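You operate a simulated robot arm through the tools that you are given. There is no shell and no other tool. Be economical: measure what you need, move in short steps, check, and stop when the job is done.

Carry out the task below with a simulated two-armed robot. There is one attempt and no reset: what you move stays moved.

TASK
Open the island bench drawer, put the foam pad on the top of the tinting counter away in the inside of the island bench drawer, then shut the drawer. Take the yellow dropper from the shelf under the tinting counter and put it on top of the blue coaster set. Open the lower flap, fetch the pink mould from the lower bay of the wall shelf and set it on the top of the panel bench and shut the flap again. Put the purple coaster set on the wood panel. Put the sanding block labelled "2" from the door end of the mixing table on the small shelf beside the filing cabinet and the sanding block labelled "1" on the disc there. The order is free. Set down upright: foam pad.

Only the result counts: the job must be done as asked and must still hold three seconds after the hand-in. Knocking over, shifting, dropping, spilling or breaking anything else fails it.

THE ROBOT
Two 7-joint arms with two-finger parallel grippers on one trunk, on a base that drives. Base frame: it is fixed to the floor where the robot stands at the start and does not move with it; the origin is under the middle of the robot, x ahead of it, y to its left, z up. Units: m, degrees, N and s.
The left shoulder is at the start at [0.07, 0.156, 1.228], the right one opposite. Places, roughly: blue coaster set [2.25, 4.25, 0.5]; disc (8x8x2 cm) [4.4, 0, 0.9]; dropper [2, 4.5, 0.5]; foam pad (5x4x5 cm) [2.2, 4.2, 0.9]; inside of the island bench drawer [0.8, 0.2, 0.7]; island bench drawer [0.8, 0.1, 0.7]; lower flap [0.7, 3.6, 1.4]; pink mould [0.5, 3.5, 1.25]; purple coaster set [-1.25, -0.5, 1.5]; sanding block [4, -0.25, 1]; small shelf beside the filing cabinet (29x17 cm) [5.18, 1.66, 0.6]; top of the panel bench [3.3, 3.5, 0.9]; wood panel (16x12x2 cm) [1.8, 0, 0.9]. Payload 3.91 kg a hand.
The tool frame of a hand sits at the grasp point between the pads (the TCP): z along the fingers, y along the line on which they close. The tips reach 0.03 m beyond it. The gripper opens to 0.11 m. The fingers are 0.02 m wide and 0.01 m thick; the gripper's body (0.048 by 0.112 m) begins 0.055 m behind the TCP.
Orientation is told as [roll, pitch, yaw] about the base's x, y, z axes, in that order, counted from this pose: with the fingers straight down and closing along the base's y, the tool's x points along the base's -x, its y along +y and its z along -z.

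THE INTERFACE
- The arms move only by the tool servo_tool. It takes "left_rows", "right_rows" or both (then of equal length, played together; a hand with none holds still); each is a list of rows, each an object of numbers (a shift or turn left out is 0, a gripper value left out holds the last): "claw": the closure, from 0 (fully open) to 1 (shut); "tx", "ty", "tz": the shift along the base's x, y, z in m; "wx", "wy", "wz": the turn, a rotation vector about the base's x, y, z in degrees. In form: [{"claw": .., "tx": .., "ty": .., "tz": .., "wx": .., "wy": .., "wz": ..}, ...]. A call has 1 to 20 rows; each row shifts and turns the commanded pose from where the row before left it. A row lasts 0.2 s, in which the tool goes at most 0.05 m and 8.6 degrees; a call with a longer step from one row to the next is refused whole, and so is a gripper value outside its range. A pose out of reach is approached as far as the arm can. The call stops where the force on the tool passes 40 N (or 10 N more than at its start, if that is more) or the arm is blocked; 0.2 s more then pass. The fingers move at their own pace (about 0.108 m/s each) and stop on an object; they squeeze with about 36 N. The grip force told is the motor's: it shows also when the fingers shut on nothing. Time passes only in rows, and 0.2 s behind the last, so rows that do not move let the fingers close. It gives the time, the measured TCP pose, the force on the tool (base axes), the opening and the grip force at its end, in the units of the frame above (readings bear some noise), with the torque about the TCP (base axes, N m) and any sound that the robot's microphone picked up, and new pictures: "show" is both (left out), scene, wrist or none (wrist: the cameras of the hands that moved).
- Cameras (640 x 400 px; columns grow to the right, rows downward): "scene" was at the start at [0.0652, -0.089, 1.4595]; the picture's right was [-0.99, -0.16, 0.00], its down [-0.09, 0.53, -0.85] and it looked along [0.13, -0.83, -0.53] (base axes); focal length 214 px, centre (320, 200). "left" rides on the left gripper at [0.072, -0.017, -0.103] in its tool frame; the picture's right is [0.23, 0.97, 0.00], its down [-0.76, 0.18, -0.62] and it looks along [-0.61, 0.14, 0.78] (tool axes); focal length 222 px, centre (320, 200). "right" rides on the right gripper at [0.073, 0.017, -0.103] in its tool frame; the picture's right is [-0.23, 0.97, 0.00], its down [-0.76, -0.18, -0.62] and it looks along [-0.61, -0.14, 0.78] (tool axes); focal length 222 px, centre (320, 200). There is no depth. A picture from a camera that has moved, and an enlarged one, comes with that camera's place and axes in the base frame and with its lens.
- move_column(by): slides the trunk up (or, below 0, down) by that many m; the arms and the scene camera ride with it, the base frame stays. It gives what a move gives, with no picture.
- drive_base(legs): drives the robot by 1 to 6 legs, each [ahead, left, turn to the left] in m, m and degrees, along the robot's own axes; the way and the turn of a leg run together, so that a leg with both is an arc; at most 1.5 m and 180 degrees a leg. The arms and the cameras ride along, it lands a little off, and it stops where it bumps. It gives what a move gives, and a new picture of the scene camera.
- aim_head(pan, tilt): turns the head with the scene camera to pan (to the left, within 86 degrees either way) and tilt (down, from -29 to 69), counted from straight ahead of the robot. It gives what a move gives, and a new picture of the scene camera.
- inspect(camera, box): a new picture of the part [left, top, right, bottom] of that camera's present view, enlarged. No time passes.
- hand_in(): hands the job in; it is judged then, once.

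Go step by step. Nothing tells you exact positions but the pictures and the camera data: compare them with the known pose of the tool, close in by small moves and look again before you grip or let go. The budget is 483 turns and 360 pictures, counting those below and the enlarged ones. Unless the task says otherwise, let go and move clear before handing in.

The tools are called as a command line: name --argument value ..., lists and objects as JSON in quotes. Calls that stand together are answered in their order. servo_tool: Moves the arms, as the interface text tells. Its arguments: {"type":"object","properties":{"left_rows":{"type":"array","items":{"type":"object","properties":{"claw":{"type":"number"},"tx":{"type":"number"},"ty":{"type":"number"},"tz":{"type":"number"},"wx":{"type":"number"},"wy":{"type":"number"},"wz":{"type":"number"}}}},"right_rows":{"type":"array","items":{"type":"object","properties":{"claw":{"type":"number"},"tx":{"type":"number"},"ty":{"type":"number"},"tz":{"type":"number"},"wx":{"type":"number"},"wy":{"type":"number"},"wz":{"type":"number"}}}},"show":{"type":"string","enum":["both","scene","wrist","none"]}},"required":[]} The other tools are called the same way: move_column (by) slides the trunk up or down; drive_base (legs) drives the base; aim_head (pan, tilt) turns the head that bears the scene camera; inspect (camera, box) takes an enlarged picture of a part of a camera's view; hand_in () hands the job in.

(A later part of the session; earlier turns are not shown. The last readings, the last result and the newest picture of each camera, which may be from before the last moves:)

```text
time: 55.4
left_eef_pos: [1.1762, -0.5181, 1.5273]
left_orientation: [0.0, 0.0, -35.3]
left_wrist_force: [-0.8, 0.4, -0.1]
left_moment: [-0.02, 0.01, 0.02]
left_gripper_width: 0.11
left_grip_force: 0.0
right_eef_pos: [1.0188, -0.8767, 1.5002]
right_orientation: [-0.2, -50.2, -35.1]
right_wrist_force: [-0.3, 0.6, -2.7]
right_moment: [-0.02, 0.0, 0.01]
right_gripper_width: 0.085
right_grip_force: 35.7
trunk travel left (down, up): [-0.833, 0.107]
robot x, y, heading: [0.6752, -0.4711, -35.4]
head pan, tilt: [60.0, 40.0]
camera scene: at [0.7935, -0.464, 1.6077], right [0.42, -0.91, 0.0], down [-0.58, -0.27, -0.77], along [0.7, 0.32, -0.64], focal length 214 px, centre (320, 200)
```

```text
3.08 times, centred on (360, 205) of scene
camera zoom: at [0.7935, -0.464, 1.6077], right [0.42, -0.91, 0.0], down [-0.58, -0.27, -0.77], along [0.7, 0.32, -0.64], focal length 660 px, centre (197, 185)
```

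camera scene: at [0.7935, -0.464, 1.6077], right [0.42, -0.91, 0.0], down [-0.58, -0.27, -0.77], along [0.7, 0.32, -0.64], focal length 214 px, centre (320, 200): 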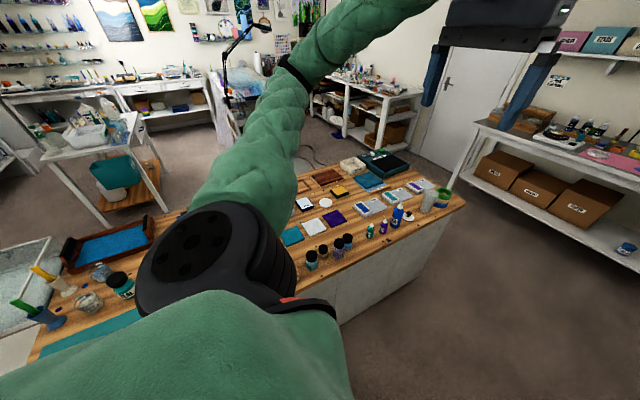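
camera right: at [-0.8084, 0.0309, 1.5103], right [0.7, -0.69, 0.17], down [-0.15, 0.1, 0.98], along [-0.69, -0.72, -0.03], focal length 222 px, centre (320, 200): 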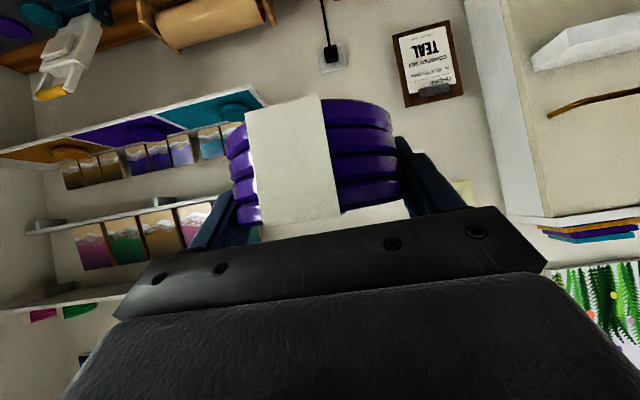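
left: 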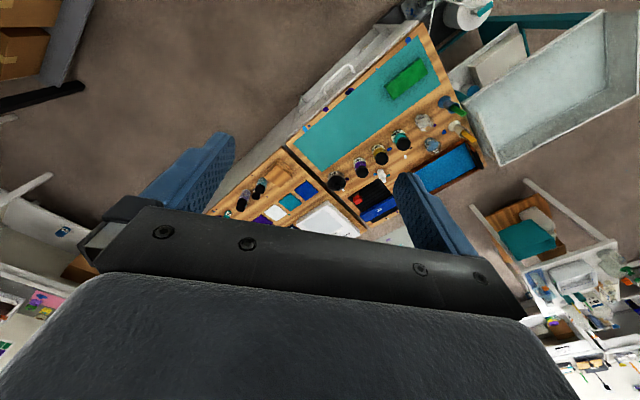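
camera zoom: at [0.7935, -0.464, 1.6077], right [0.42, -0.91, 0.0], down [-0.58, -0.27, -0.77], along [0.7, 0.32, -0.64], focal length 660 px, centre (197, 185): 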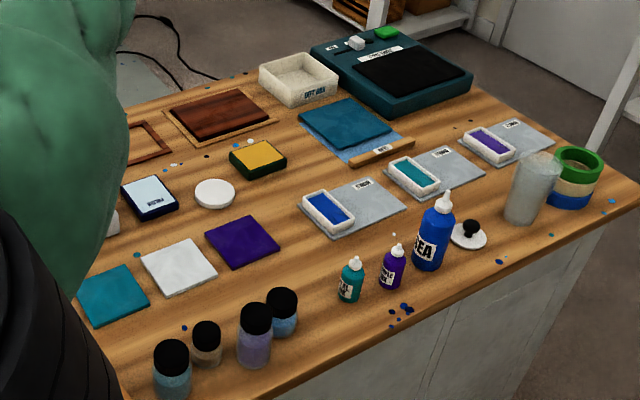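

drive_base --legs '[[0.48, 0, 0], [0, 0, 89]]'

aim_head --pan 0 --tilt 50

```text
time: 62.1
left_eef_pos: [1.1109, -0.245, 1.5262]
left_orientation: [-0.1, 0.1, 55.2]
left_wrist_force: [0.0, 0.5, -0.1]
left_moment: [0.04, 0.0, -0.02]
left_gripper_width: 0.1098
left_grip_force: 0.1
right_eef_pos: [1.4721, -0.3992, 1.4993]
right_orientation: [-0.2, -50.2, 55.3]
right_wrist_force: [1.5, -0.5, -3.1]
right_moment: [0.04, 0.0, 0.0]
right_gripper_width: 0.0852
right_grip_force: 36.4
trunk travel left (down, up): [-0.833, 0.107]
robot x, y, heading: [1.0699, -0.7476, 55.3]
head pan, tilt: [60.0, 40.0]
camera scene: at [1.061, -0.6283, 1.6077], right [0.9, 0.43, 0.0], down [0.27, -0.58, -0.77], along [-0.33, 0.69, -0.64], focal length 214 px, centre (320, 200)
```

scene: 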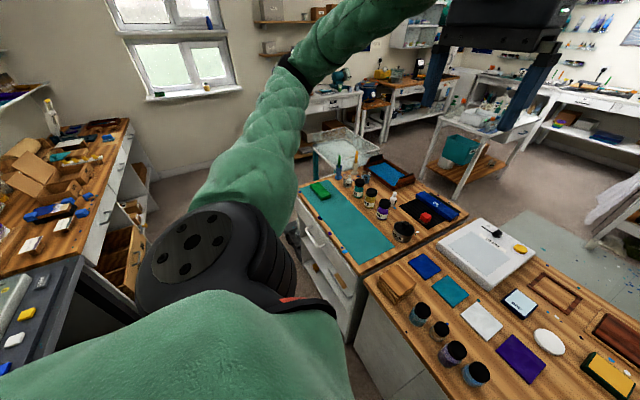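

```text
time: 63.4
left_eef_pos: [1.1116, -0.243, 1.5255]
left_orientation: [0.0, 0.0, 55.2]
left_wrist_force: [-0.5, 0.1, 0.3]
left_moment: [0.0, 0.0, -0.02]
left_gripper_width: 0.11
left_grip_force: 0.0
right_eef_pos: [1.4718, -0.3984, 1.5001]
right_orientation: [-0.2, -50.2, 55.2]
right_wrist_force: [-0.8, -0.4, -2.5]
right_moment: [0.03, 0.0, -0.01]
right_gripper_width: 0.085
right_grip_force: 35.7
trunk travel left (down, up): [-0.833, 0.107]
robot x, y, heading: [1.0674, -0.7475, 55.1]
head pan, tilt: [0.0, 50.0]
camera scene: at [1.1408, -0.6418, 1.5935], right [0.82, -0.57, 0.0], down [-0.44, -0.63, -0.64], along [0.37, 0.53, -0.77], focal length 214 px, centre (320, 200)
```

scene: 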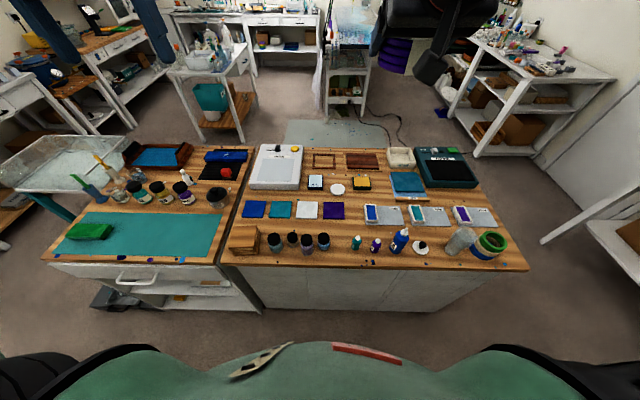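

drive_base --legs '[[0.05, 0.0, -1]]'

move_column --by -0.3

servo_tool --right_rows '[{"tx": 0.02, "ty": 0.02}, {"tx": 0.02, "ty": 0.02}]'

```text
time: 64.3
left_eef_pos: [1.1411, -0.2121, 1.5294]
left_orientation: [0.0, -0.5, 54.2]
left_wrist_force: [-0.1, -1.1, 0.6]
left_moment: [0.02, -0.05, 0.0]
left_gripper_width: 0.11
left_grip_force: 0.0
right_eef_pos: [1.5, -0.3739, 1.5036]
right_orientation: [-0.2, -50.6, 54.3]
right_wrist_force: [-0.8, -0.8, -2.0]
right_moment: [0.08, -0.02, 0.0]
right_gripper_width: 0.0852
right_grip_force: 36.3
trunk travel left (down, up): [-0.833, 0.107]
robot x, y, heading: [1.0952, -0.7069, 54.3]
head pan, tilt: [0.0, 50.0]
camera scene: at [1.1649, -0.6114, 1.5946], right [0.81, -0.58, 0.0], down [-0.45, -0.62, -0.65], along [0.38, 0.53, -0.76], focal length 214 px, centre (320, 200)
```

scene: 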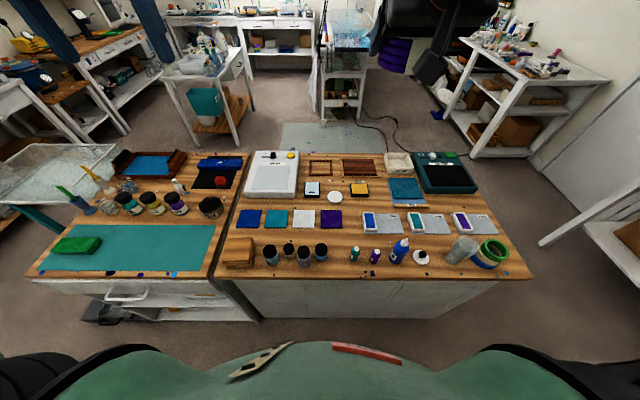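

```text
time: 67.3
left_eef_pos: [1.1467, -0.2069, 1.2256]
left_orientation: [-0.1, 0.0, 54.3]
left_wrist_force: [-0.7, 0.9, -0.1]
left_moment: [0.0, -0.01, 0.0]
left_gripper_width: 0.11
left_grip_force: 0.0
right_eef_pos: [1.5039, -0.366, 1.2002]
right_orientation: [-0.2, -50.2, 54.3]
right_wrist_force: [-0.3, -0.2, -2.2]
right_moment: [0.03, 0.01, 0.01]
right_gripper_width: 0.085
right_grip_force: 36.0
trunk travel left (down, up): [-0.533, 0.407]
robot x, y, heading: [1.0927, -0.7049, 53.9]
head pan, tilt: [0.0, 50.0]
```

```text
time: 67.9
left_eef_pos: [1.1469, -0.2045, 1.2263]
left_orientation: [-0.1, -0.1, 54.2]
left_wrist_force: [0.3, 0.0, -0.4]
left_moment: [0.01, 0.01, -0.02]
left_gripper_width: 0.11
left_grip_force: 0.0
right_eef_pos: [1.5475, -0.3266, 1.1988]
right_orientation: [-0.2, -50.2, 54.3]
right_wrist_force: [0.3, -0.1, -3.2]
right_moment: [0.05, 0.01, 0.0]
right_gripper_width: 0.0849
right_grip_force: 35.7
trunk travel left (down, up): [-0.533, 0.407]
robot x, y, heading: [1.0938, -0.7066, 54.1]
head pan, tilt: [0.0, 50.0]
camera scene: at [1.1711, -0.6033, 1.2934], right [0.81, -0.59, 0.0], down [-0.45, -0.62, -0.64], along [0.38, 0.52, -0.77], focal length 214 px, centre (320, 200)
camera right: at [1.4595, -0.419, 1.2085], right [-0.7, 0.69, 0.17], down [0.15, -0.1, 0.98], along [0.69, 0.72, -0.03], focal length 222 px, centre (320, 200)
```

scene: 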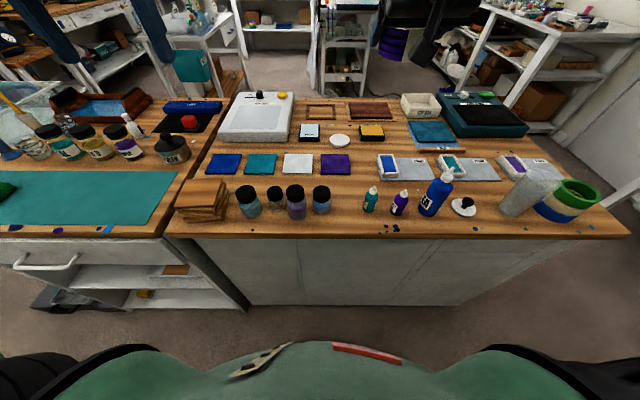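
right: 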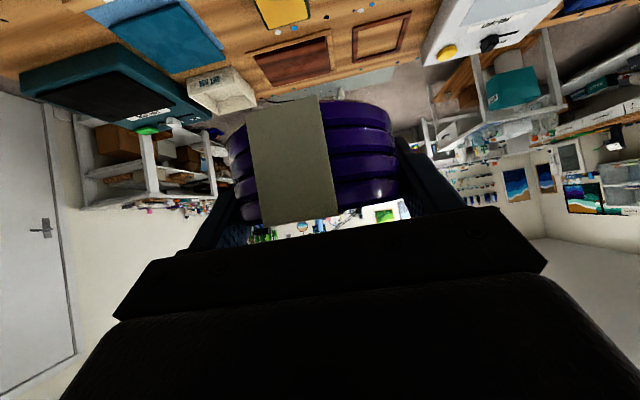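

drive_base --legs '[[0.06, -0.07, 0]]'

servo_tool --right_rows '[{"tx": 0.025, "ty": 0.025, "tz": -0.02}, {"tx": 0.025, "ty": 0.025, "tz": -0.02}, {"tx": 0.025, "ty": 0.025, "tz": -0.02}, {"tx": 0.02, "ty": 0.02, "tz": -0.02}]'

```text
time: 69.0
left_eef_pos: [1.239, -0.1977, 1.2266]
left_orientation: [0.0, -0.2, 54.3]
left_wrist_force: [0.5, 0.3, -0.8]
left_moment: [0.02, 0.05, -0.01]
left_gripper_width: 0.1099
left_grip_force: 0.1
right_eef_pos: [1.6374, -0.3194, 1.1975]
right_orientation: [0.0, -50.2, 54.3]
right_wrist_force: [1.6, 0.7, -1.8]
right_moment: [0.04, -0.01, 0.03]
right_gripper_width: 0.0849
right_grip_force: 35.9
trunk travel left (down, up): [-0.533, 0.407]
robot x, y, heading: [1.1869, -0.7006, 54.2]
head pan, tilt: [0.0, 50.0]
camera scene: at [1.2636, -0.5954, 1.2934], right [0.81, -0.58, 0.0], down [-0.45, -0.62, -0.64], along [0.37, 0.52, -0.77], focal length 214 px, centre (320, 200)
```

scene: 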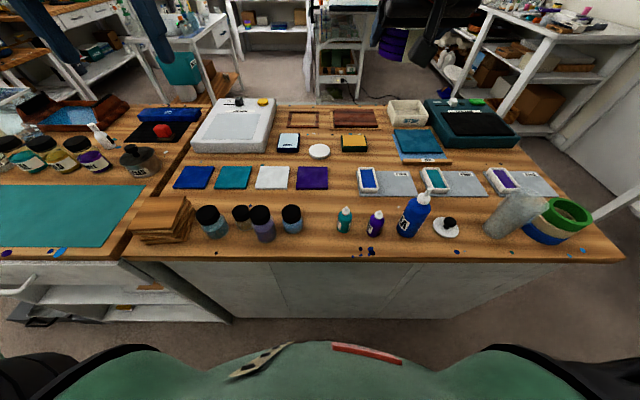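

```text
time: 70.0
left_eef_pos: [1.2393, -0.1967, 1.2252]
left_orientation: [0.0, 0.0, 54.4]
left_wrist_force: [0.9, 0.6, 0.1]
left_moment: [-0.01, 0.06, 0.02]
left_gripper_width: 0.1102
left_grip_force: 0.1
right_eef_pos: [1.7345, -0.2227, 1.1157]
right_orientation: [-0.3, -50.1, 54.3]
right_wrist_force: [-0.4, 0.5, -2.9]
right_moment: [0.05, 0.01, -0.01]
right_gripper_width: 0.0854
right_grip_force: 36.4
trunk travel left (down, up): [-0.533, 0.407]
robot x, y, heading: [1.1899, -0.6991, 54.1]
head pan, tilt: [0.0, 50.0]
camera scene: at [1.2635, -0.5943, 1.2933], right [0.81, -0.58, 0.0], down [-0.45, -0.62, -0.64], along [0.37, 0.52, -0.77], focal length 214 px, centre (320, 200)
camera right: at [1.6475, -0.3154, 1.1273], right [-0.71, 0.69, 0.17], down [0.15, -0.09, 0.98], along [0.69, 0.72, -0.04], focal length 222 px, centre (320, 200)
```

scene: 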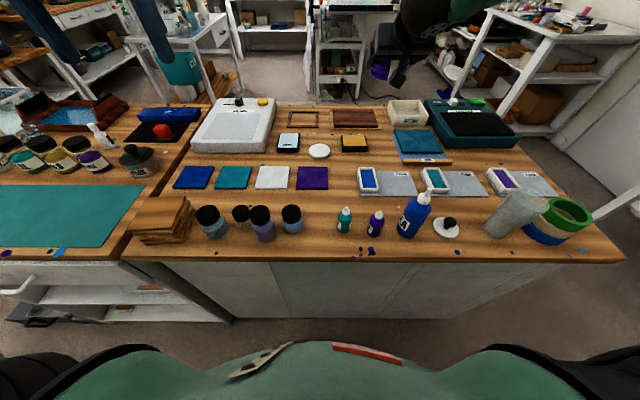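
right: 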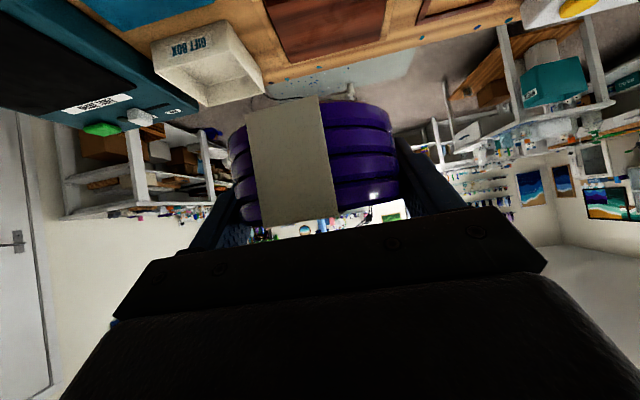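

servo_tool --right_rows '[{"tx": 0.01625, "ty": 0.02625, "tz": -0.0185}, {"tx": 0.01625, "ty": 0.02625, "tz": -0.0185}, {"tx": 0.01625, "ty": 0.02625, "tz": -0.0185}, {"tx": 0.01625, "ty": 0.02625, "tz": -0.0185}, {"tx": 0.01625, "ty": 0.02625, "tz": -0.0185}, {"tx": 0.01625, "ty": 0.02625, "tz": -0.0185}, {"tx": 0.01625, "ty": 0.02625, "tz": -0.0185}, {"tx": 0.01625, "ty": 0.02625, "tz": -0.0185}, {}]'

inspect --camera "scene" --box '[280, 50, 480, 170]'

```text
time: 72.0
left_eef_pos: [1.2375, -0.1998, 1.2261]
left_orientation: [0.0, -0.1, 54.3]
left_wrist_force: [0.2, 0.6, -0.1]
left_moment: [-0.03, -0.01, -0.03]
left_gripper_width: 0.1098
left_grip_force: 0.0
right_eef_pos: [1.8608, -0.0135, 0.9714]
right_orientation: [-0.2, -50.3, 54.4]
right_wrist_force: [0.1, -0.4, -1.9]
right_moment: [0.03, 0.05, 0.0]
right_gripper_width: 0.0851
right_grip_force: 35.2
trunk travel left (down, up): [-0.533, 0.407]
robot x, y, heading: [1.1847, -0.6974, 54.1]
head pan, tilt: [0.0, 50.0]
camera scene: at [1.2613, -0.596, 1.2937], right [0.81, -0.58, 0.0], down [-0.45, -0.62, -0.64], along [0.38, 0.52, -0.77], focal length 214 px, centre (320, 200)
camera right: at [1.7742, -0.1055, 0.9816], right [-0.71, 0.69, 0.17], down [0.15, -0.1, 0.98], along [0.69, 0.72, -0.03], focal length 222 px, centre (320, 200)
```

scene: 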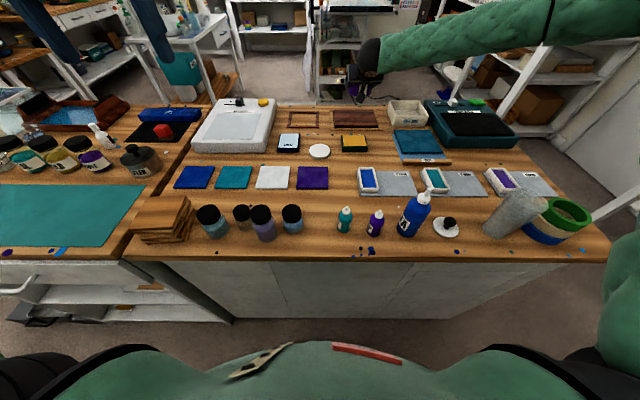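
right: 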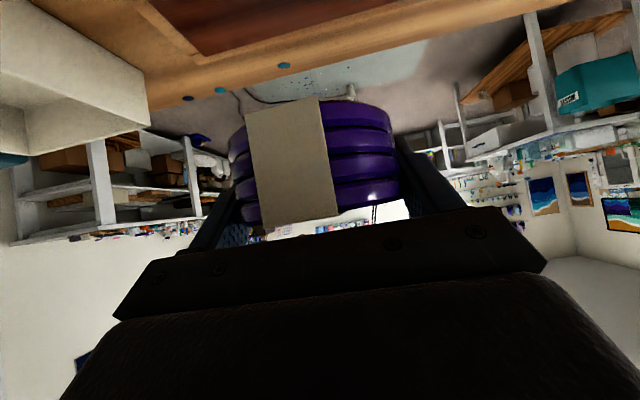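

```text
3.20 times, centred on (380, 110) of scene
camera zoom: at [1.2613, -0.596, 1.2937], right [0.81, -0.58, 0.0], down [-0.45, -0.62, -0.64], along [0.38, 0.52, -0.77], focal length 686 px, centre (128, 488)
```

zoom: 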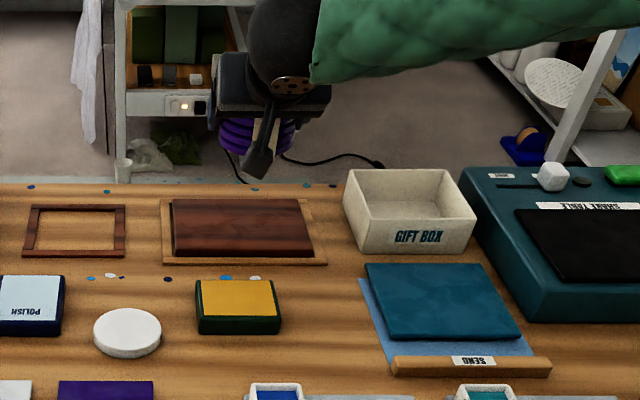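

servo_tool --right_rows '[{"tx": -0.009, "ty": -0.014, "tz": -0.015}, {"tz": -0.02}, {"tz": -0.02}, {"tz": -0.015}, {}]' --show "wrist"

inspect --camera "scene" --box '[300, 60, 440, 150]'

```text
time: 73.2
left_eef_pos: [1.2369, -0.1967, 1.2269]
left_orientation: [0.0, -0.1, 54.3]
left_wrist_force: [0.5, 0.1, 0.5]
left_moment: [-0.01, 0.0, -0.01]
left_gripper_width: 0.11
left_grip_force: 0.1
right_eef_pos: [1.8543, -0.0415, 0.9059]
right_orientation: [0.0, -50.3, 54.3]
right_wrist_force: [0.3, -0.7, -2.8]
right_moment: [0.01, 0.01, 0.0]
right_gripper_width: 0.0851
right_grip_force: 35.8
right hand out of reach, approached as far as the arm can: row 3, 4
trunk travel left (down, up): [-0.533, 0.407]
robot x, y, heading: [1.1869, -0.6978, 54.2]
head pan, tilt: [0.0, 50.0]
camera right: at [1.7684, -0.1334, 0.9161], right [-0.71, 0.69, 0.17], down [0.15, -0.1, 0.98], along [0.69, 0.72, -0.03], focal length 222 px, centre (320, 200)
```

right: 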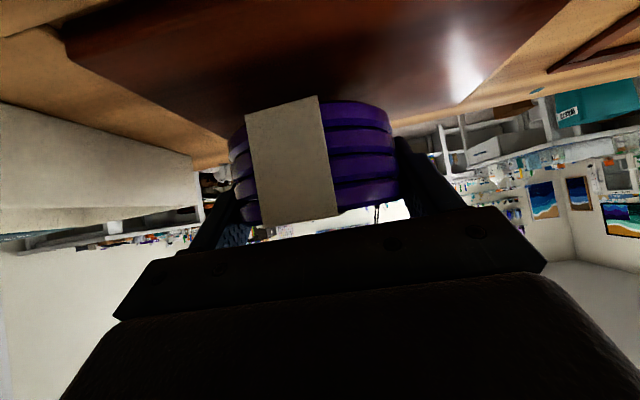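

```text
4.44 times, centred on (370, 105) of scene
camera zoom: at [1.2621, -0.5953, 1.2935], right [0.81, -0.58, 0.0], down [-0.45, -0.62, -0.64], along [0.38, 0.52, -0.77], focal length 953 px, centre (98, 622)
```

zoom: 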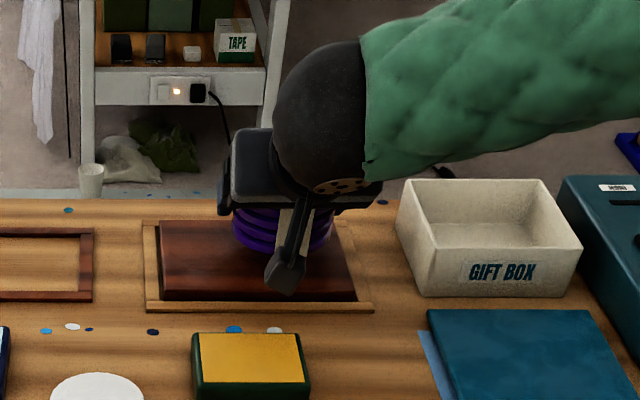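

servo_tool --right_rows '[{"tz": 0.03}, {"tz": 0.03}, {"tz": 0.03}, {"tz": 0.03}]' --show "none"

move_column --by -0.13

```text
time: 74.2
left_eef_pos: [1.2378, -0.1976, 1.2251]
left_orientation: [0.0, -0.1, 54.4]
left_wrist_force: [1.0, -0.5, -0.6]
left_moment: [0.01, -0.01, 0.02]
left_gripper_width: 0.11
left_grip_force: 0.0
right_eef_pos: [1.8553, -0.0407, 1.0269]
right_orientation: [-0.3, -50.2, 54.4]
right_wrist_force: [-0.3, 0.2, -3.0]
right_moment: [0.01, 0.0, 0.0]
right_gripper_width: 0.0852
right_grip_force: 35.8
trunk travel left (down, up): [-0.533, 0.407]
robot x, y, heading: [1.188, -0.697, 54.4]
head pan, tilt: [0.0, 50.0]
```

```text
time: 75.8
left_eef_pos: [1.2376, -0.1976, 1.0971]
left_orientation: [0.0, -0.1, 54.4]
left_wrist_force: [0.8, -0.2, 0.5]
left_moment: [-0.01, 0.0, 0.02]
left_gripper_width: 0.1096
left_grip_force: 0.0
right_eef_pos: [1.857, -0.0411, 0.8968]
right_orientation: [-0.3, -50.2, 54.3]
right_wrist_force: [0.1, 0.0, -2.3]
right_moment: [-0.02, -0.01, 0.0]
right_gripper_width: 0.0853
right_grip_force: 36.2
trunk travel left (down, up): [-0.403, 0.537]
robot x, y, heading: [1.1885, -0.7003, 54.4]
head pan, tilt: [0.0, 50.0]
```

Now move forward 1.5 cm at this height and look.

servo_tool --right_rows '[{"tx": 0.003, "ty": 0.012}, {}]' --show "wrist"

inspect --camera "scene" --box '[300, 40, 440, 130]'

```text
time: 76.4
left_eef_pos: [1.238, -0.1976, 1.0954]
left_orientation: [0.0, 0.0, 54.3]
left_wrist_force: [0.7, -0.1, -0.3]
left_moment: [0.04, -0.03, -0.02]
left_gripper_width: 0.1102
left_grip_force: 0.0
right_eef_pos: [1.8593, -0.029, 0.8959]
right_orientation: [-0.1, -50.2, 54.4]
right_wrist_force: [0.5, 0.3, -2.9]
right_moment: [0.03, -0.03, -0.02]
right_gripper_width: 0.0853
right_grip_force: 35.9
trunk travel left (down, up): [-0.403, 0.537]
robot x, y, heading: [1.186, -0.6973, 54.2]
head pan, tilt: [0.0, 50.0]
camera right: at [1.7724, -0.1213, 0.9064], right [-0.71, 0.69, 0.17], down [0.15, -0.1, 0.98], along [0.69, 0.72, -0.03], focal length 222 px, centre (320, 200)
```

right: 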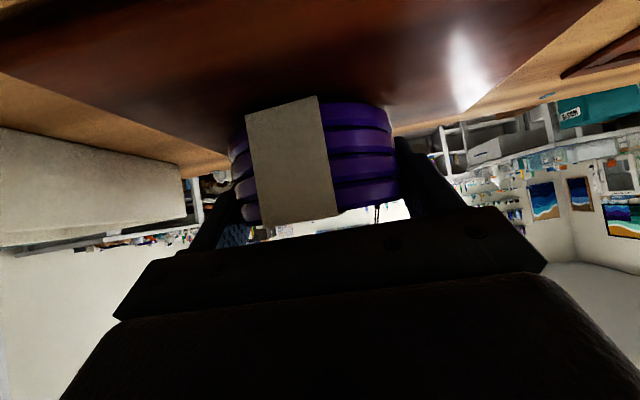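

```text
4.44 times, centred on (370, 85) of scene
camera zoom: at [1.2619, -0.5955, 1.1636], right [0.81, -0.58, 0.0], down [-0.45, -0.62, -0.64], along [0.38, 0.52, -0.77], focal length 953 px, centre (98, 711)
```

zoom: 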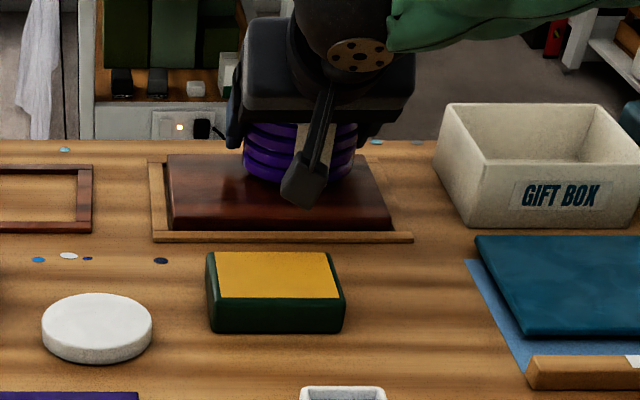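

servo_tool --right_rows '[{"tx": -0.0085, "ty": 0.005}, {"tz": -0.004}, {"tz": -0.004}, {"tz": -0.003}, {}]' --show "wrist"

inspect --camera "scene" --box '[320, 50, 400, 100]'

```text
time: 77.6
left_eef_pos: [1.2361, -0.1989, 1.0975]
left_orientation: [-0.1, -0.1, 54.2]
left_wrist_force: [0.1, 0.9, -0.2]
left_moment: [-0.03, -0.02, -0.03]
left_gripper_width: 0.1101
left_grip_force: 0.1
right_eef_pos: [1.8513, -0.0232, 0.8902]
right_orientation: [-0.2, -50.6, 54.3]
right_wrist_force: [8.4, 8.3, 26.1]
right_moment: [-0.25, 0.5, -0.12]
right_gripper_width: 0.0854
right_grip_force: 36.0
trunk travel left (down, up): [-0.403, 0.537]
robot x, y, heading: [1.1868, -0.6976, 54.1]
head pan, tilt: [0.0, 50.0]
camera right: at [1.764, -0.1154, 0.8994], right [-0.71, 0.69, 0.17], down [0.14, -0.1, 0.98], along [0.69, 0.72, -0.03], focal length 222 px, centre (320, 200)
```

right: 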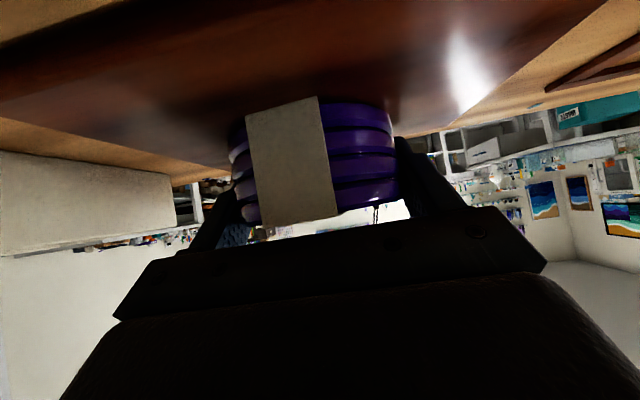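

```text
8.00 times, centred on (360, 75) of scene
camera zoom: at [1.2612, -0.5963, 1.164], right [0.81, -0.58, 0.0], down [-0.45, -0.62, -0.64], along [0.38, 0.52, -0.77], focal length 1716 px, centre (0, 1200)
```

zoom: 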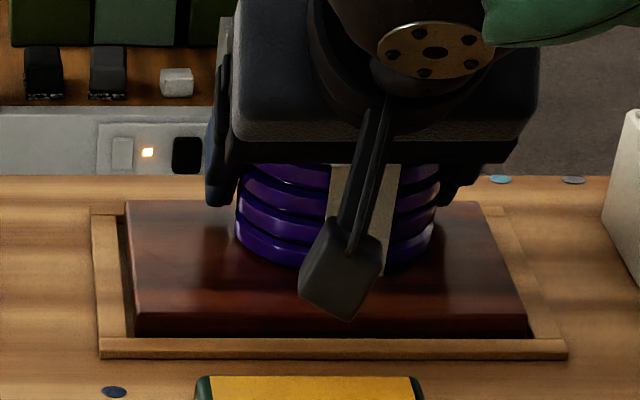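

servo_tool --right_rows '[{"tz": 0.012}, {"tz": 0.008}, {"tx": -0.0126, "ty": -0.0106}, {"tx": -0.0126, "ty": -0.0106}, {}, {"tz": -0.008}, {}]' --show "wrist"

inspect --camera "scene" --box '[320, 50, 400, 100]'

```text
time: 79.2
left_eef_pos: [1.2375, -0.1977, 1.0949]
left_orientation: [-0.1, -0.1, 54.3]
left_wrist_force: [0.4, 0.0, -0.1]
left_moment: [0.0, -0.01, 0.01]
left_gripper_width: 0.1099
left_grip_force: 0.0
right_eef_pos: [1.8258, -0.0435, 0.8971]
right_orientation: [-0.2, -50.2, 54.4]
right_wrist_force: [0.1, 0.1, -2.7]
right_moment: [0.01, 0.01, 0.0]
right_gripper_width: 0.0853
right_grip_force: 36.1
trunk travel left (down, up): [-0.403, 0.537]
robot x, y, heading: [1.1874, -0.6971, 54.2]
head pan, tilt: [0.0, 50.0]
camera right: at [1.7396, -0.137, 0.9073], right [-0.71, 0.69, 0.17], down [0.15, -0.1, 0.98], along [0.69, 0.72, -0.03], focal length 222 px, centre (320, 200)
```

right: 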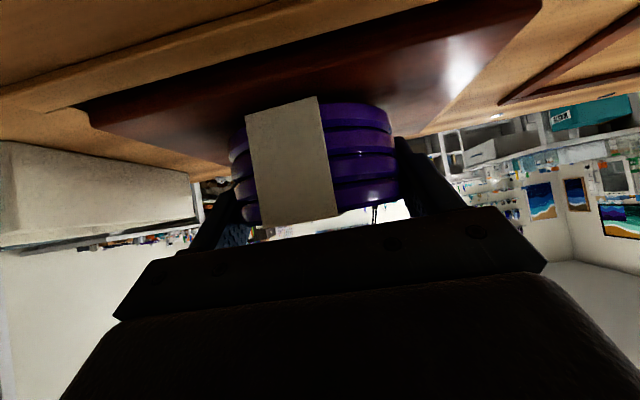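

```text
8.00 times, centred on (360, 75) of scene
camera zoom: at [1.2621, -0.5953, 1.1635], right [0.81, -0.58, 0.0], down [-0.45, -0.62, -0.64], along [0.38, 0.52, -0.77], focal length 1716 px, centre (0, 1200)
```

zoom: 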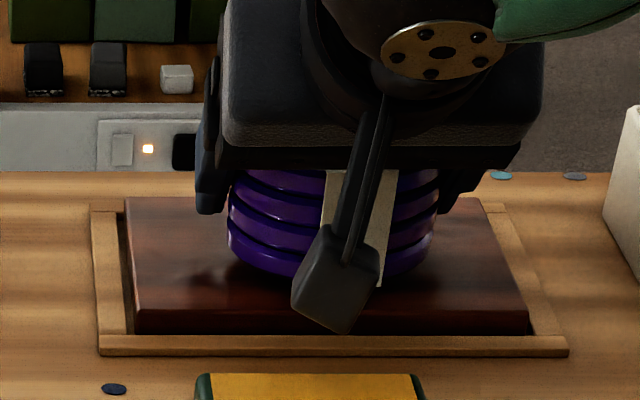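

servo_tool --right_rows '[{"tx": -0.003, "ty": -0.004, "tz": -0.004}, {"tz": -0.003}, {"tz": -0.002}, {}]' --show "none"

inspect --camera "scene" --box '[320, 50, 400, 100]'

```text
time: 80.2
left_eef_pos: [1.2375, -0.1981, 1.0961]
left_orientation: [0.1, 0.0, 54.3]
left_wrist_force: [-0.7, -0.6, 0.3]
left_moment: [-0.01, 0.01, 0.03]
left_gripper_width: 0.11
left_grip_force: 0.1
right_eef_pos: [1.8232, -0.0488, 0.8897]
right_orientation: [-0.2, -50.3, 54.3]
right_wrist_force: [2.4, 1.3, 7.4]
right_moment: [0.33, 0.14, -0.06]
right_gripper_width: 0.0849
right_grip_force: 36.1
trunk travel left (down, up): [-0.403, 0.537]
robot x, y, heading: [1.1876, -0.6998, 54.4]
head pan, tilt: [0.0, 50.0]
```

```text
8.00 times, centred on (360, 75) of scene
camera zoom: at [1.2618, -0.5957, 1.1637], right [0.81, -0.58, 0.0], down [-0.45, -0.62, -0.64], along [0.38, 0.52, -0.77], focal length 1716 px, centre (0, 1200)
```

zoom: 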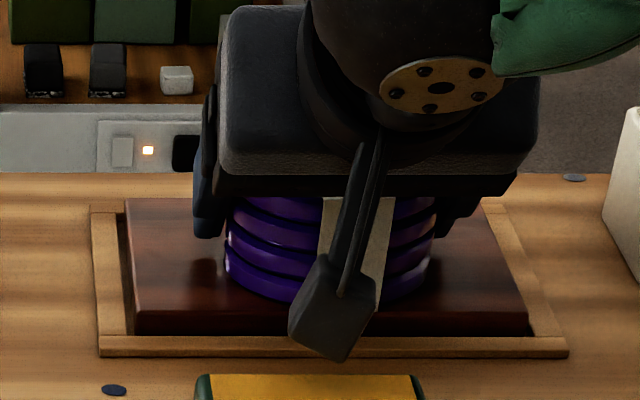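

servo_tool --right_rows '[{"claw": 0}, {"claw": 0}, {"claw": 0}, {"tx": -0.009, "ty": -0.0125, "tz": 0.013}, {"tx": -0.018, "ty": -0.025, "tz": 0.026}, {"tx": -0.018, "ty": -0.025, "tz": 0.026}, {"tx": -0.018, "ty": -0.025, "tz": 0.026}, {"tx": -0.018, "ty": -0.025, "tz": 0.026}, {"tx": -0.018, "ty": -0.025, "tz": 0.026}, {"tx": -0.018, "ty": -0.025, "tz": 0.026}]' --show "both"

inspect --camera "scene" --box '[300, 40, 440, 130]'

```text
time: 82.4
left_eef_pos: [1.2357, -0.198, 1.0974]
left_orientation: [-0.1, -0.2, 54.3]
left_wrist_force: [-0.1, 0.0, 0.9]
left_moment: [0.02, -0.01, 0.02]
left_gripper_width: 0.1099
left_grip_force: 0.0
right_eef_pos: [1.7077, -0.2115, 1.059]
right_orientation: [-0.3, -50.3, 54.4]
right_wrist_force: [-1.0, -0.1, -0.1]
right_moment: [0.0, -0.01, 0.03]
right_gripper_width: 0.11
right_grip_force: 0.0
trunk travel left (down, up): [-0.403, 0.537]
robot x, y, heading: [1.1906, -0.7037, 54.6]
head pan, tilt: [0.0, 50.0]
camera scene: at [1.261, -0.5964, 1.1637], right [0.81, -0.58, 0.0], down [-0.45, -0.62, -0.64], along [0.38, 0.52, -0.77], focal length 214 px, centre (320, 200)
camera right: at [1.6204, -0.3039, 1.0689], right [-0.71, 0.69, 0.17], down [0.15, -0.1, 0.98], along [0.69, 0.72, -0.03], focal length 222 px, centre (320, 200)
```

scene: 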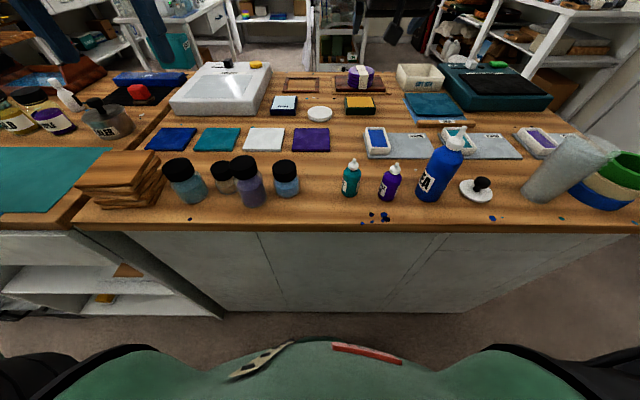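
right: 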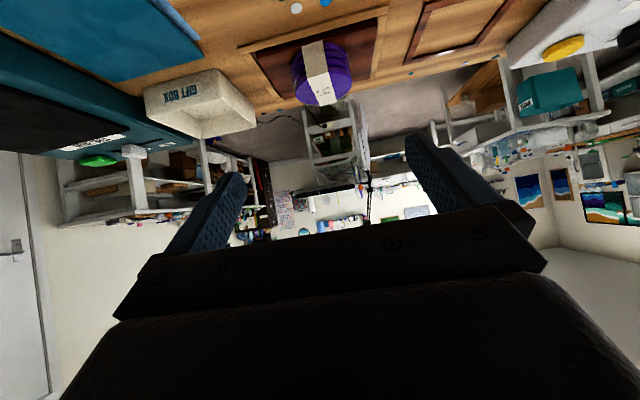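

```text
4.44 times, centred on (370, 85) of scene
camera zoom: at [1.261, -0.5964, 1.1637], right [0.81, -0.58, 0.0], down [-0.45, -0.62, -0.64], along [0.38, 0.52, -0.77], focal length 953 px, centre (98, 711)
```

zoom: 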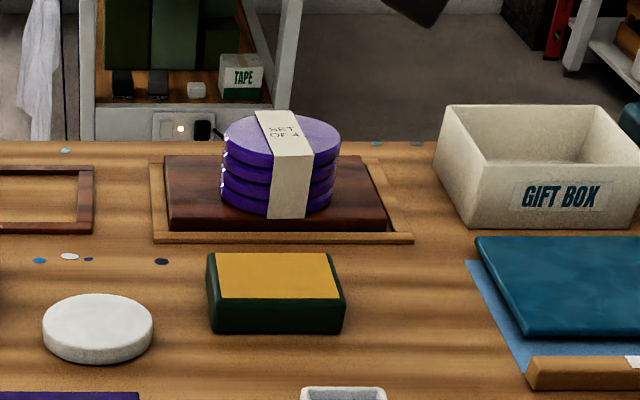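

move_column --by 0.27

servo_tool --right_rows '[{"tx": -0.02, "ty": -0.028, "wx": -5.8, "wy": 4.17}, {"tx": -0.02, "ty": -0.028, "wx": -5.8, "wy": 4.17}, {"tx": -0.02, "ty": -0.028, "wx": -5.8, "wy": 4.17}, {"tx": -0.02, "ty": -0.028, "wx": -5.8, "wy": 4.17}, {"tx": -0.02, "ty": -0.028, "wx": -5.8, "wy": 4.17}, {"tx": -0.02, "ty": -0.028, "wx": -5.8, "wy": 4.17}, {"tx": -0.02, "ty": -0.028, "wx": -5.8, "wy": 4.17}, {"tx": -0.02, "ty": -0.028}]' --show "none"

aim_head --pan -60 --tilt 30

```text
time: 85.2
left_eef_pos: [1.2384, -0.1973, 1.3661]
left_orientation: [0.0, -0.1, 54.3]
left_wrist_force: [1.2, 0.3, -0.7]
left_moment: [-0.01, -0.01, 0.04]
left_gripper_width: 0.1101
left_grip_force: 0.0
right_eef_pos: [1.7084, -0.2106, 1.3271]
right_orientation: [-0.2, -50.2, 54.4]
right_wrist_force: [-0.7, -0.3, -0.2]
right_moment: [0.01, -0.03, 0.03]
right_gripper_width: 0.1101
right_grip_force: 0.1
trunk travel left (down, up): [-0.673, 0.267]
robot x, y, heading: [1.189, -0.698, 54.3]
head pan, tilt: [0.0, 50.0]
```

```text
time: 87.0
left_eef_pos: [1.2366, -0.1998, 1.3673]
left_orientation: [0.0, -0.3, 54.2]
left_wrist_force: [-0.7, -0.1, 0.7]
left_moment: [0.03, -0.02, 0.03]
left_gripper_width: 0.1099
left_grip_force: 0.1
right_eef_pos: [1.545, -0.437, 1.3299]
right_orientation: [0.0, -0.2, 54.5]
right_wrist_force: [0.0, -0.3, 0.2]
right_moment: [-0.01, -0.01, -0.01]
right_gripper_width: 0.1101
right_grip_force: 0.1
trunk travel left (down, up): [-0.673, 0.267]
robot x, y, heading: [1.1894, -0.7004, 54.2]
head pan, tilt: [0.0, 50.0]
```

```text
time: 88.3
left_eef_pos: [1.2373, -0.1979, 1.3671]
left_orientation: [-0.1, -0.1, 54.3]
left_wrist_force: [-0.1, 0.0, -0.8]
left_moment: [-0.02, 0.02, 0.02]
left_gripper_width: 0.1103
left_grip_force: 0.0
right_eef_pos: [1.5474, -0.434, 1.3289]
right_orientation: [-0.2, -0.3, 54.2]
right_wrist_force: [0.7, -0.2, -0.1]
right_moment: [0.01, -0.01, 0.02]
right_gripper_width: 0.1101
right_grip_force: 0.1
trunk travel left (down, up): [-0.673, 0.267]
robot x, y, heading: [1.1878, -0.6983, 54.4]
head pan, tilt: [-60.0, 30.0]
camera scene: at [1.3072, -0.6666, 1.463], right [-0.1, -1.0, 0.0], down [-0.5, 0.05, -0.87], along [0.86, -0.09, -0.5], focal length 214 px, centre (320, 200)
```

scene: 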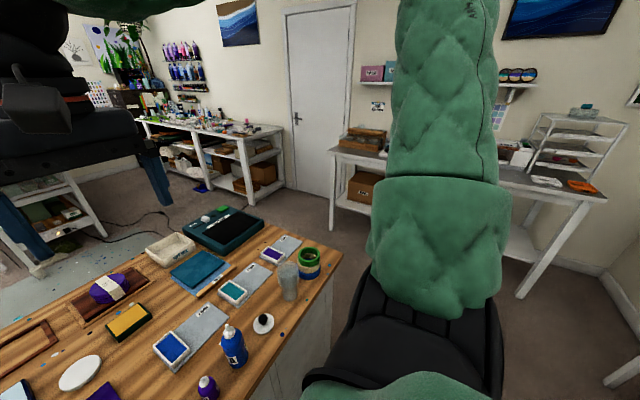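

drive_base --legs '[[-0.08, -0.05, 0], [0, -1.17, 0]]'

aim_head --pan -20 --tilt 30

```text
time: 94.9
left_eef_pos: [2.1716, -0.9661, 1.3665]
left_orientation: [-0.1, -0.1, 54.8]
left_wrist_force: [0.6, 0.2, 0.7]
left_moment: [-0.03, 0.03, -0.01]
left_gripper_width: 0.1098
left_grip_force: 0.0
right_eef_pos: [2.4842, -1.201, 1.3293]
right_orientation: [-0.2, -0.3, 55.0]
right_wrist_force: [0.5, -0.5, 0.4]
right_moment: [-0.01, -0.01, 0.0]
right_gripper_width: 0.1098
right_grip_force: 0.1
trunk travel left (down, up): [-0.673, 0.267]
robot x, y, heading: [2.1252, -1.4658, 54.8]
head pan, tilt: [-60.0, 30.0]
camera scene: at [2.2459, -1.4347, 1.463], right [-0.09, -1.0, 0.0], down [-0.5, 0.04, -0.87], along [0.86, -0.08, -0.5], focal length 214 px, centre (320, 200)
```

scene: 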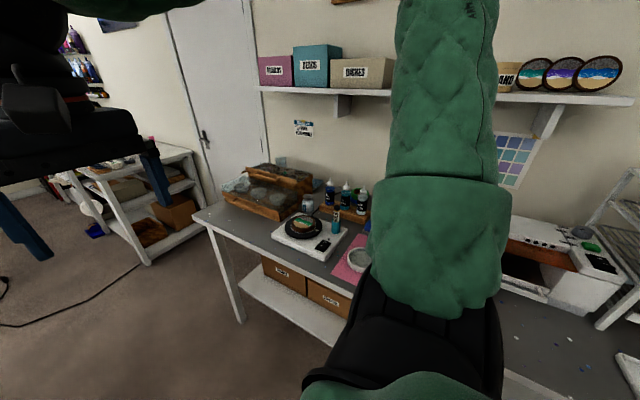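

```text
time: 96.0
left_eef_pos: [2.1734, -0.9657, 1.3663]
left_orientation: [0.0, -0.1, 54.8]
left_wrist_force: [0.1, -0.4, 0.0]
left_moment: [-0.01, -0.03, -0.02]
left_gripper_width: 0.1101
left_grip_force: 0.0
right_eef_pos: [2.483, -1.2002, 1.3291]
right_orientation: [-0.2, -0.2, 54.9]
right_wrist_force: [0.4, 0.7, 0.3]
right_moment: [-0.02, -0.01, 0.0]
right_gripper_width: 0.1099
right_grip_force: 0.0
trunk travel left (down, up): [-0.673, 0.267]
robot x, y, heading: [2.1257, -1.4654, 54.8]
head pan, tilt: [-20.0, 30.0]
camera scene: at [2.2301, -1.3749, 1.463], right [0.57, -0.82, 0.0], down [-0.41, -0.29, -0.87], along [0.71, 0.49, -0.5], focal length 214 px, centre (320, 200)
```

scene: 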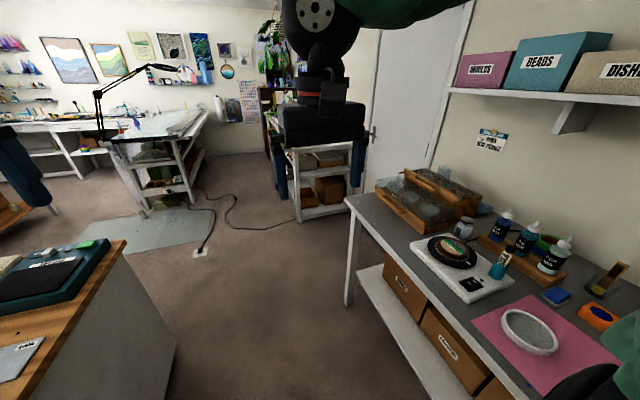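

drive_base --legs '[[0, 0, -0.8], [1.35, 0, 0]]'

aim_head --pan -30 --tilt 40

```text
time: 103.2
left_eef_pos: [2.9928, 0.1528, 1.3667]
left_orientation: [0.0, -0.1, 54.0]
left_wrist_force: [0.9, 0.0, 0.0]
left_moment: [-0.04, 0.0, 0.0]
left_gripper_width: 0.1099
left_grip_force: 0.2
right_eef_pos: [3.3014, -0.0861, 1.3293]
right_orientation: [-0.3, -0.2, 54.0]
right_wrist_force: [-0.1, 0.5, -0.4]
right_moment: [0.03, 0.0, 0.03]
right_gripper_width: 0.1101
right_grip_force: 0.1
trunk travel left (down, up): [-0.673, 0.267]
robot x, y, heading: [2.9446, -0.347, 53.9]
head pan, tilt: [-20.0, 30.0]
camera scene: at [3.0454, -0.2568, 1.463], right [0.56, -0.83, 0.0], down [-0.41, -0.28, -0.87], along [0.72, 0.48, -0.5], focal length 214 px, centre (320, 200)
```

scene: 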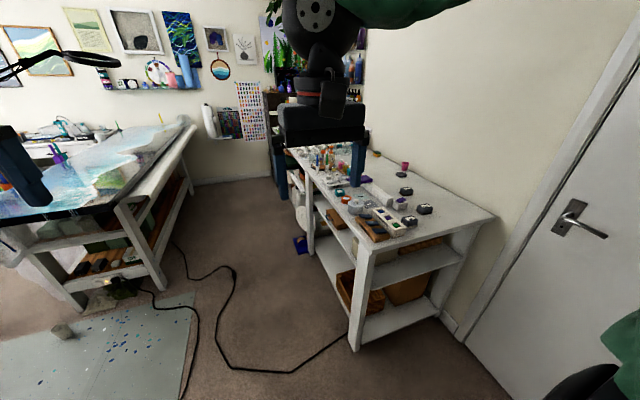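

```text
time: 104.0
left_eef_pos: [2.9941, 0.1536, 1.3663]
left_orientation: [0.1, 0.0, 53.9]
left_wrist_force: [0.1, 0.0, 0.8]
left_moment: [-0.03, 0.03, 0.01]
left_gripper_width: 0.1101
left_grip_force: 0.1
right_eef_pos: [3.3008, -0.0867, 1.3292]
right_orientation: [-0.2, -0.2, 54.0]
right_wrist_force: [-0.2, 0.7, 1.1]
right_moment: [0.01, -0.01, -0.01]
right_gripper_width: 0.1098
right_grip_force: 0.2
trunk travel left (down, up): [-0.673, 0.267]
robot x, y, heading: [2.9426, -0.3509, 54.2]
head pan, tilt: [-30.0, 40.0]
camera scene: at [3.048, -0.2728, 1.4477], right [0.41, -0.91, 0.0], down [-0.59, -0.26, -0.77], along [0.7, 0.31, -0.64], focal length 214 px, centre (320, 200)
```

scene: 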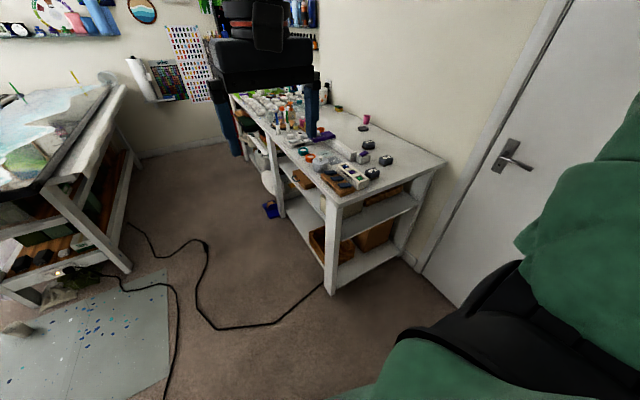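

inspect --camera "scene" --box '[230, 80, 450, 220]'

```text
2.86 times, centred on (340, 150) of scene
camera zoom: at [3.048, -0.2728, 1.4477], right [0.41, -0.91, 0.0], down [-0.59, -0.26, -0.77], along [0.7, 0.31, -0.64], focal length 613 px, centre (263, 343)
```

zoom: 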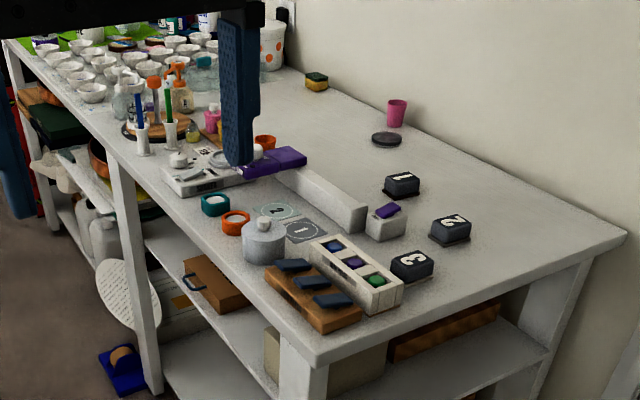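

drive_base --legs '[[0.1, -0.1, 0], [0, -0.45, 0]]'

aim_head --pan -15 --tilt 50

```text
time: 107.7
left_eef_pos: [3.4533, -0.054, 1.3658]
left_orientation: [0.1, -0.1, 61.3]
left_wrist_force: [0.9, 1.0, -1.3]
left_moment: [-0.12, 0.04, 0.03]
left_gripper_width: 0.11
left_grip_force: 0.0
right_eef_pos: [3.7812, -0.2691, 1.3198]
right_orientation: [-2.5, 0.4, 60.0]
right_wrist_force: [1.6, -0.2, -2.5]
right_moment: [0.02, 0.05, 0.0]
right_gripper_width: 0.1098
right_grip_force: 0.0
trunk travel left (down, up): [-0.673, 0.267]
robot x, y, heading: [3.4499, -0.5614, 58.5]
head pan, tilt: [-30.0, 40.0]
stopped in leg 2: the robot was blocked; the commanded pose is now the measured one
camera scene: at [3.4407, -0.4051, 1.4578], right [0.48, -0.88, 0.08], down [-0.5, -0.35, -0.79], along [0.72, 0.34, -0.61], focal length 214 px, centre (320, 200)
```

scene: 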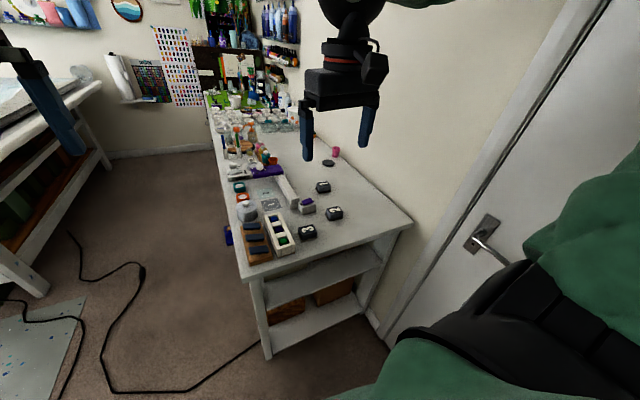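

```text
time: 108.5
left_eef_pos: [3.4543, -0.0508, 1.3701]
left_orientation: [0.9, -0.6, 64.4]
left_wrist_force: [-0.4, 0.2, 0.5]
left_moment: [0.0, -0.03, 0.0]
left_gripper_width: 0.1098
left_grip_force: 0.1
right_eef_pos: [3.7967, -0.255, 1.3123]
right_orientation: [-3.2, 0.3, 63.0]
right_wrist_force: [0.7, -0.5, -0.3]
right_moment: [0.03, 0.01, -0.01]
right_gripper_width: 0.11
right_grip_force: 0.0
trunk travel left (down, up): [-0.673, 0.267]
robot x, y, heading: [3.4611, -0.5451, 61.4]
head pan, tilt: [-15.0, 50.0]
camera scene: at [3.4401, -0.3942, 1.4409], right [0.72, -0.69, 0.08], down [-0.48, -0.58, -0.66], along [0.5, 0.44, -0.75], focal length 214 px, centre (320, 200)
```

scene: 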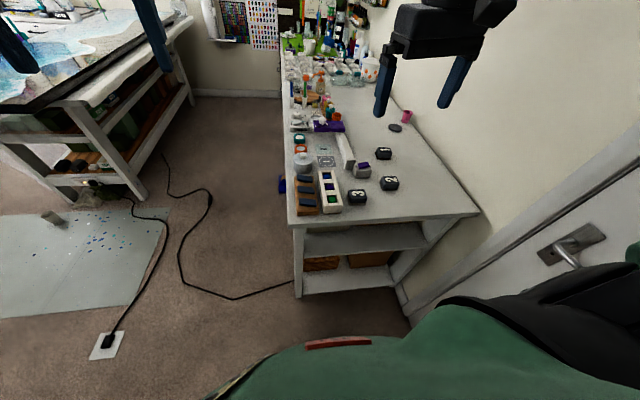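

drive_base --legs '[[0, 0.2, 0]]'

```text
time: 109.2
left_eef_pos: [3.4931, 0.0218, 1.3811]
left_orientation: [4.8, -0.8, 91.2]
left_wrist_force: [-0.1, 2.2, -2.3]
left_moment: [-0.19, 0.09, 0.03]
left_gripper_width: 0.1101
left_grip_force: 0.1
right_eef_pos: [3.8456, -0.1525, 1.3149]
right_orientation: [-13.0, -2.6, 84.0]
right_wrist_force: [-0.4, 1.9, -1.2]
right_moment: [-0.2, -0.01, -0.02]
right_gripper_width: 0.11
right_grip_force: 0.1
trunk travel left (down, up): [-0.673, 0.267]
robot x, y, heading: [3.4853, -0.467, 73.2]
head pan, tilt: [-15.0, 50.0]
stopped in leg 1: the robot was blocked; the commanded pose is now the measured one
camera scene: at [3.3949, -0.3099, 1.4416], right [0.84, -0.53, 0.1], down [-0.34, -0.67, -0.66], along [0.42, 0.52, -0.74], focal length 214 px, centre (320, 200)
```

scene: 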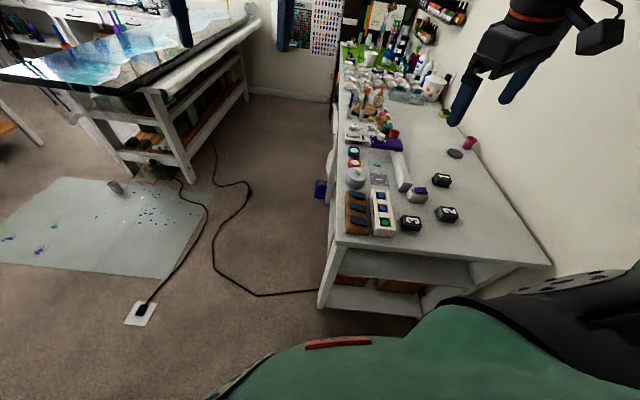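

aim_head --pan -80 --tilt 25

```text
time: 110.5
left_eef_pos: [3.489, 0.0193, 1.3819]
left_orientation: [4.8, -0.8, 90.4]
left_wrist_force: [-0.7, 0.0, -0.2]
left_moment: [-0.02, -0.02, 0.0]
left_gripper_width: 0.1098
left_grip_force: 0.0
right_eef_pos: [3.8426, -0.1527, 1.3131]
right_orientation: [-12.7, -2.4, 83.9]
right_wrist_force: [0.3, 0.8, 0.8]
right_moment: [0.0, 0.0, -0.04]
right_gripper_width: 0.1101
right_grip_force: 0.0
trunk travel left (down, up): [-0.673, 0.267]
robot x, y, heading: [3.4899, -0.4653, 73.0]
head pan, tilt: [-80.0, 25.0]
camera scene: at [3.4415, -0.3856, 1.4869], right [-0.12, -0.99, 0.02], down [-0.32, 0.02, -0.95], along [0.94, -0.12, -0.32], focal length 214 px, centre (320, 200)
```

scene: 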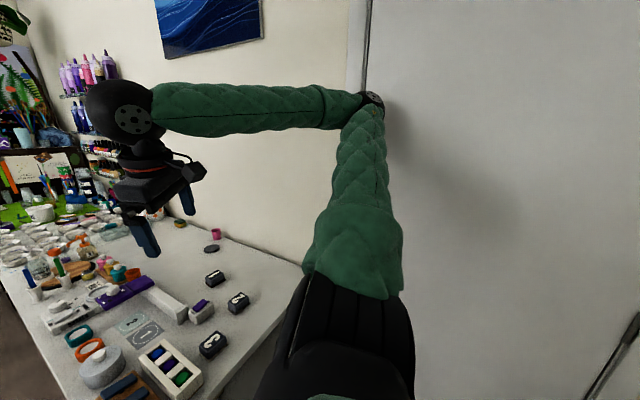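

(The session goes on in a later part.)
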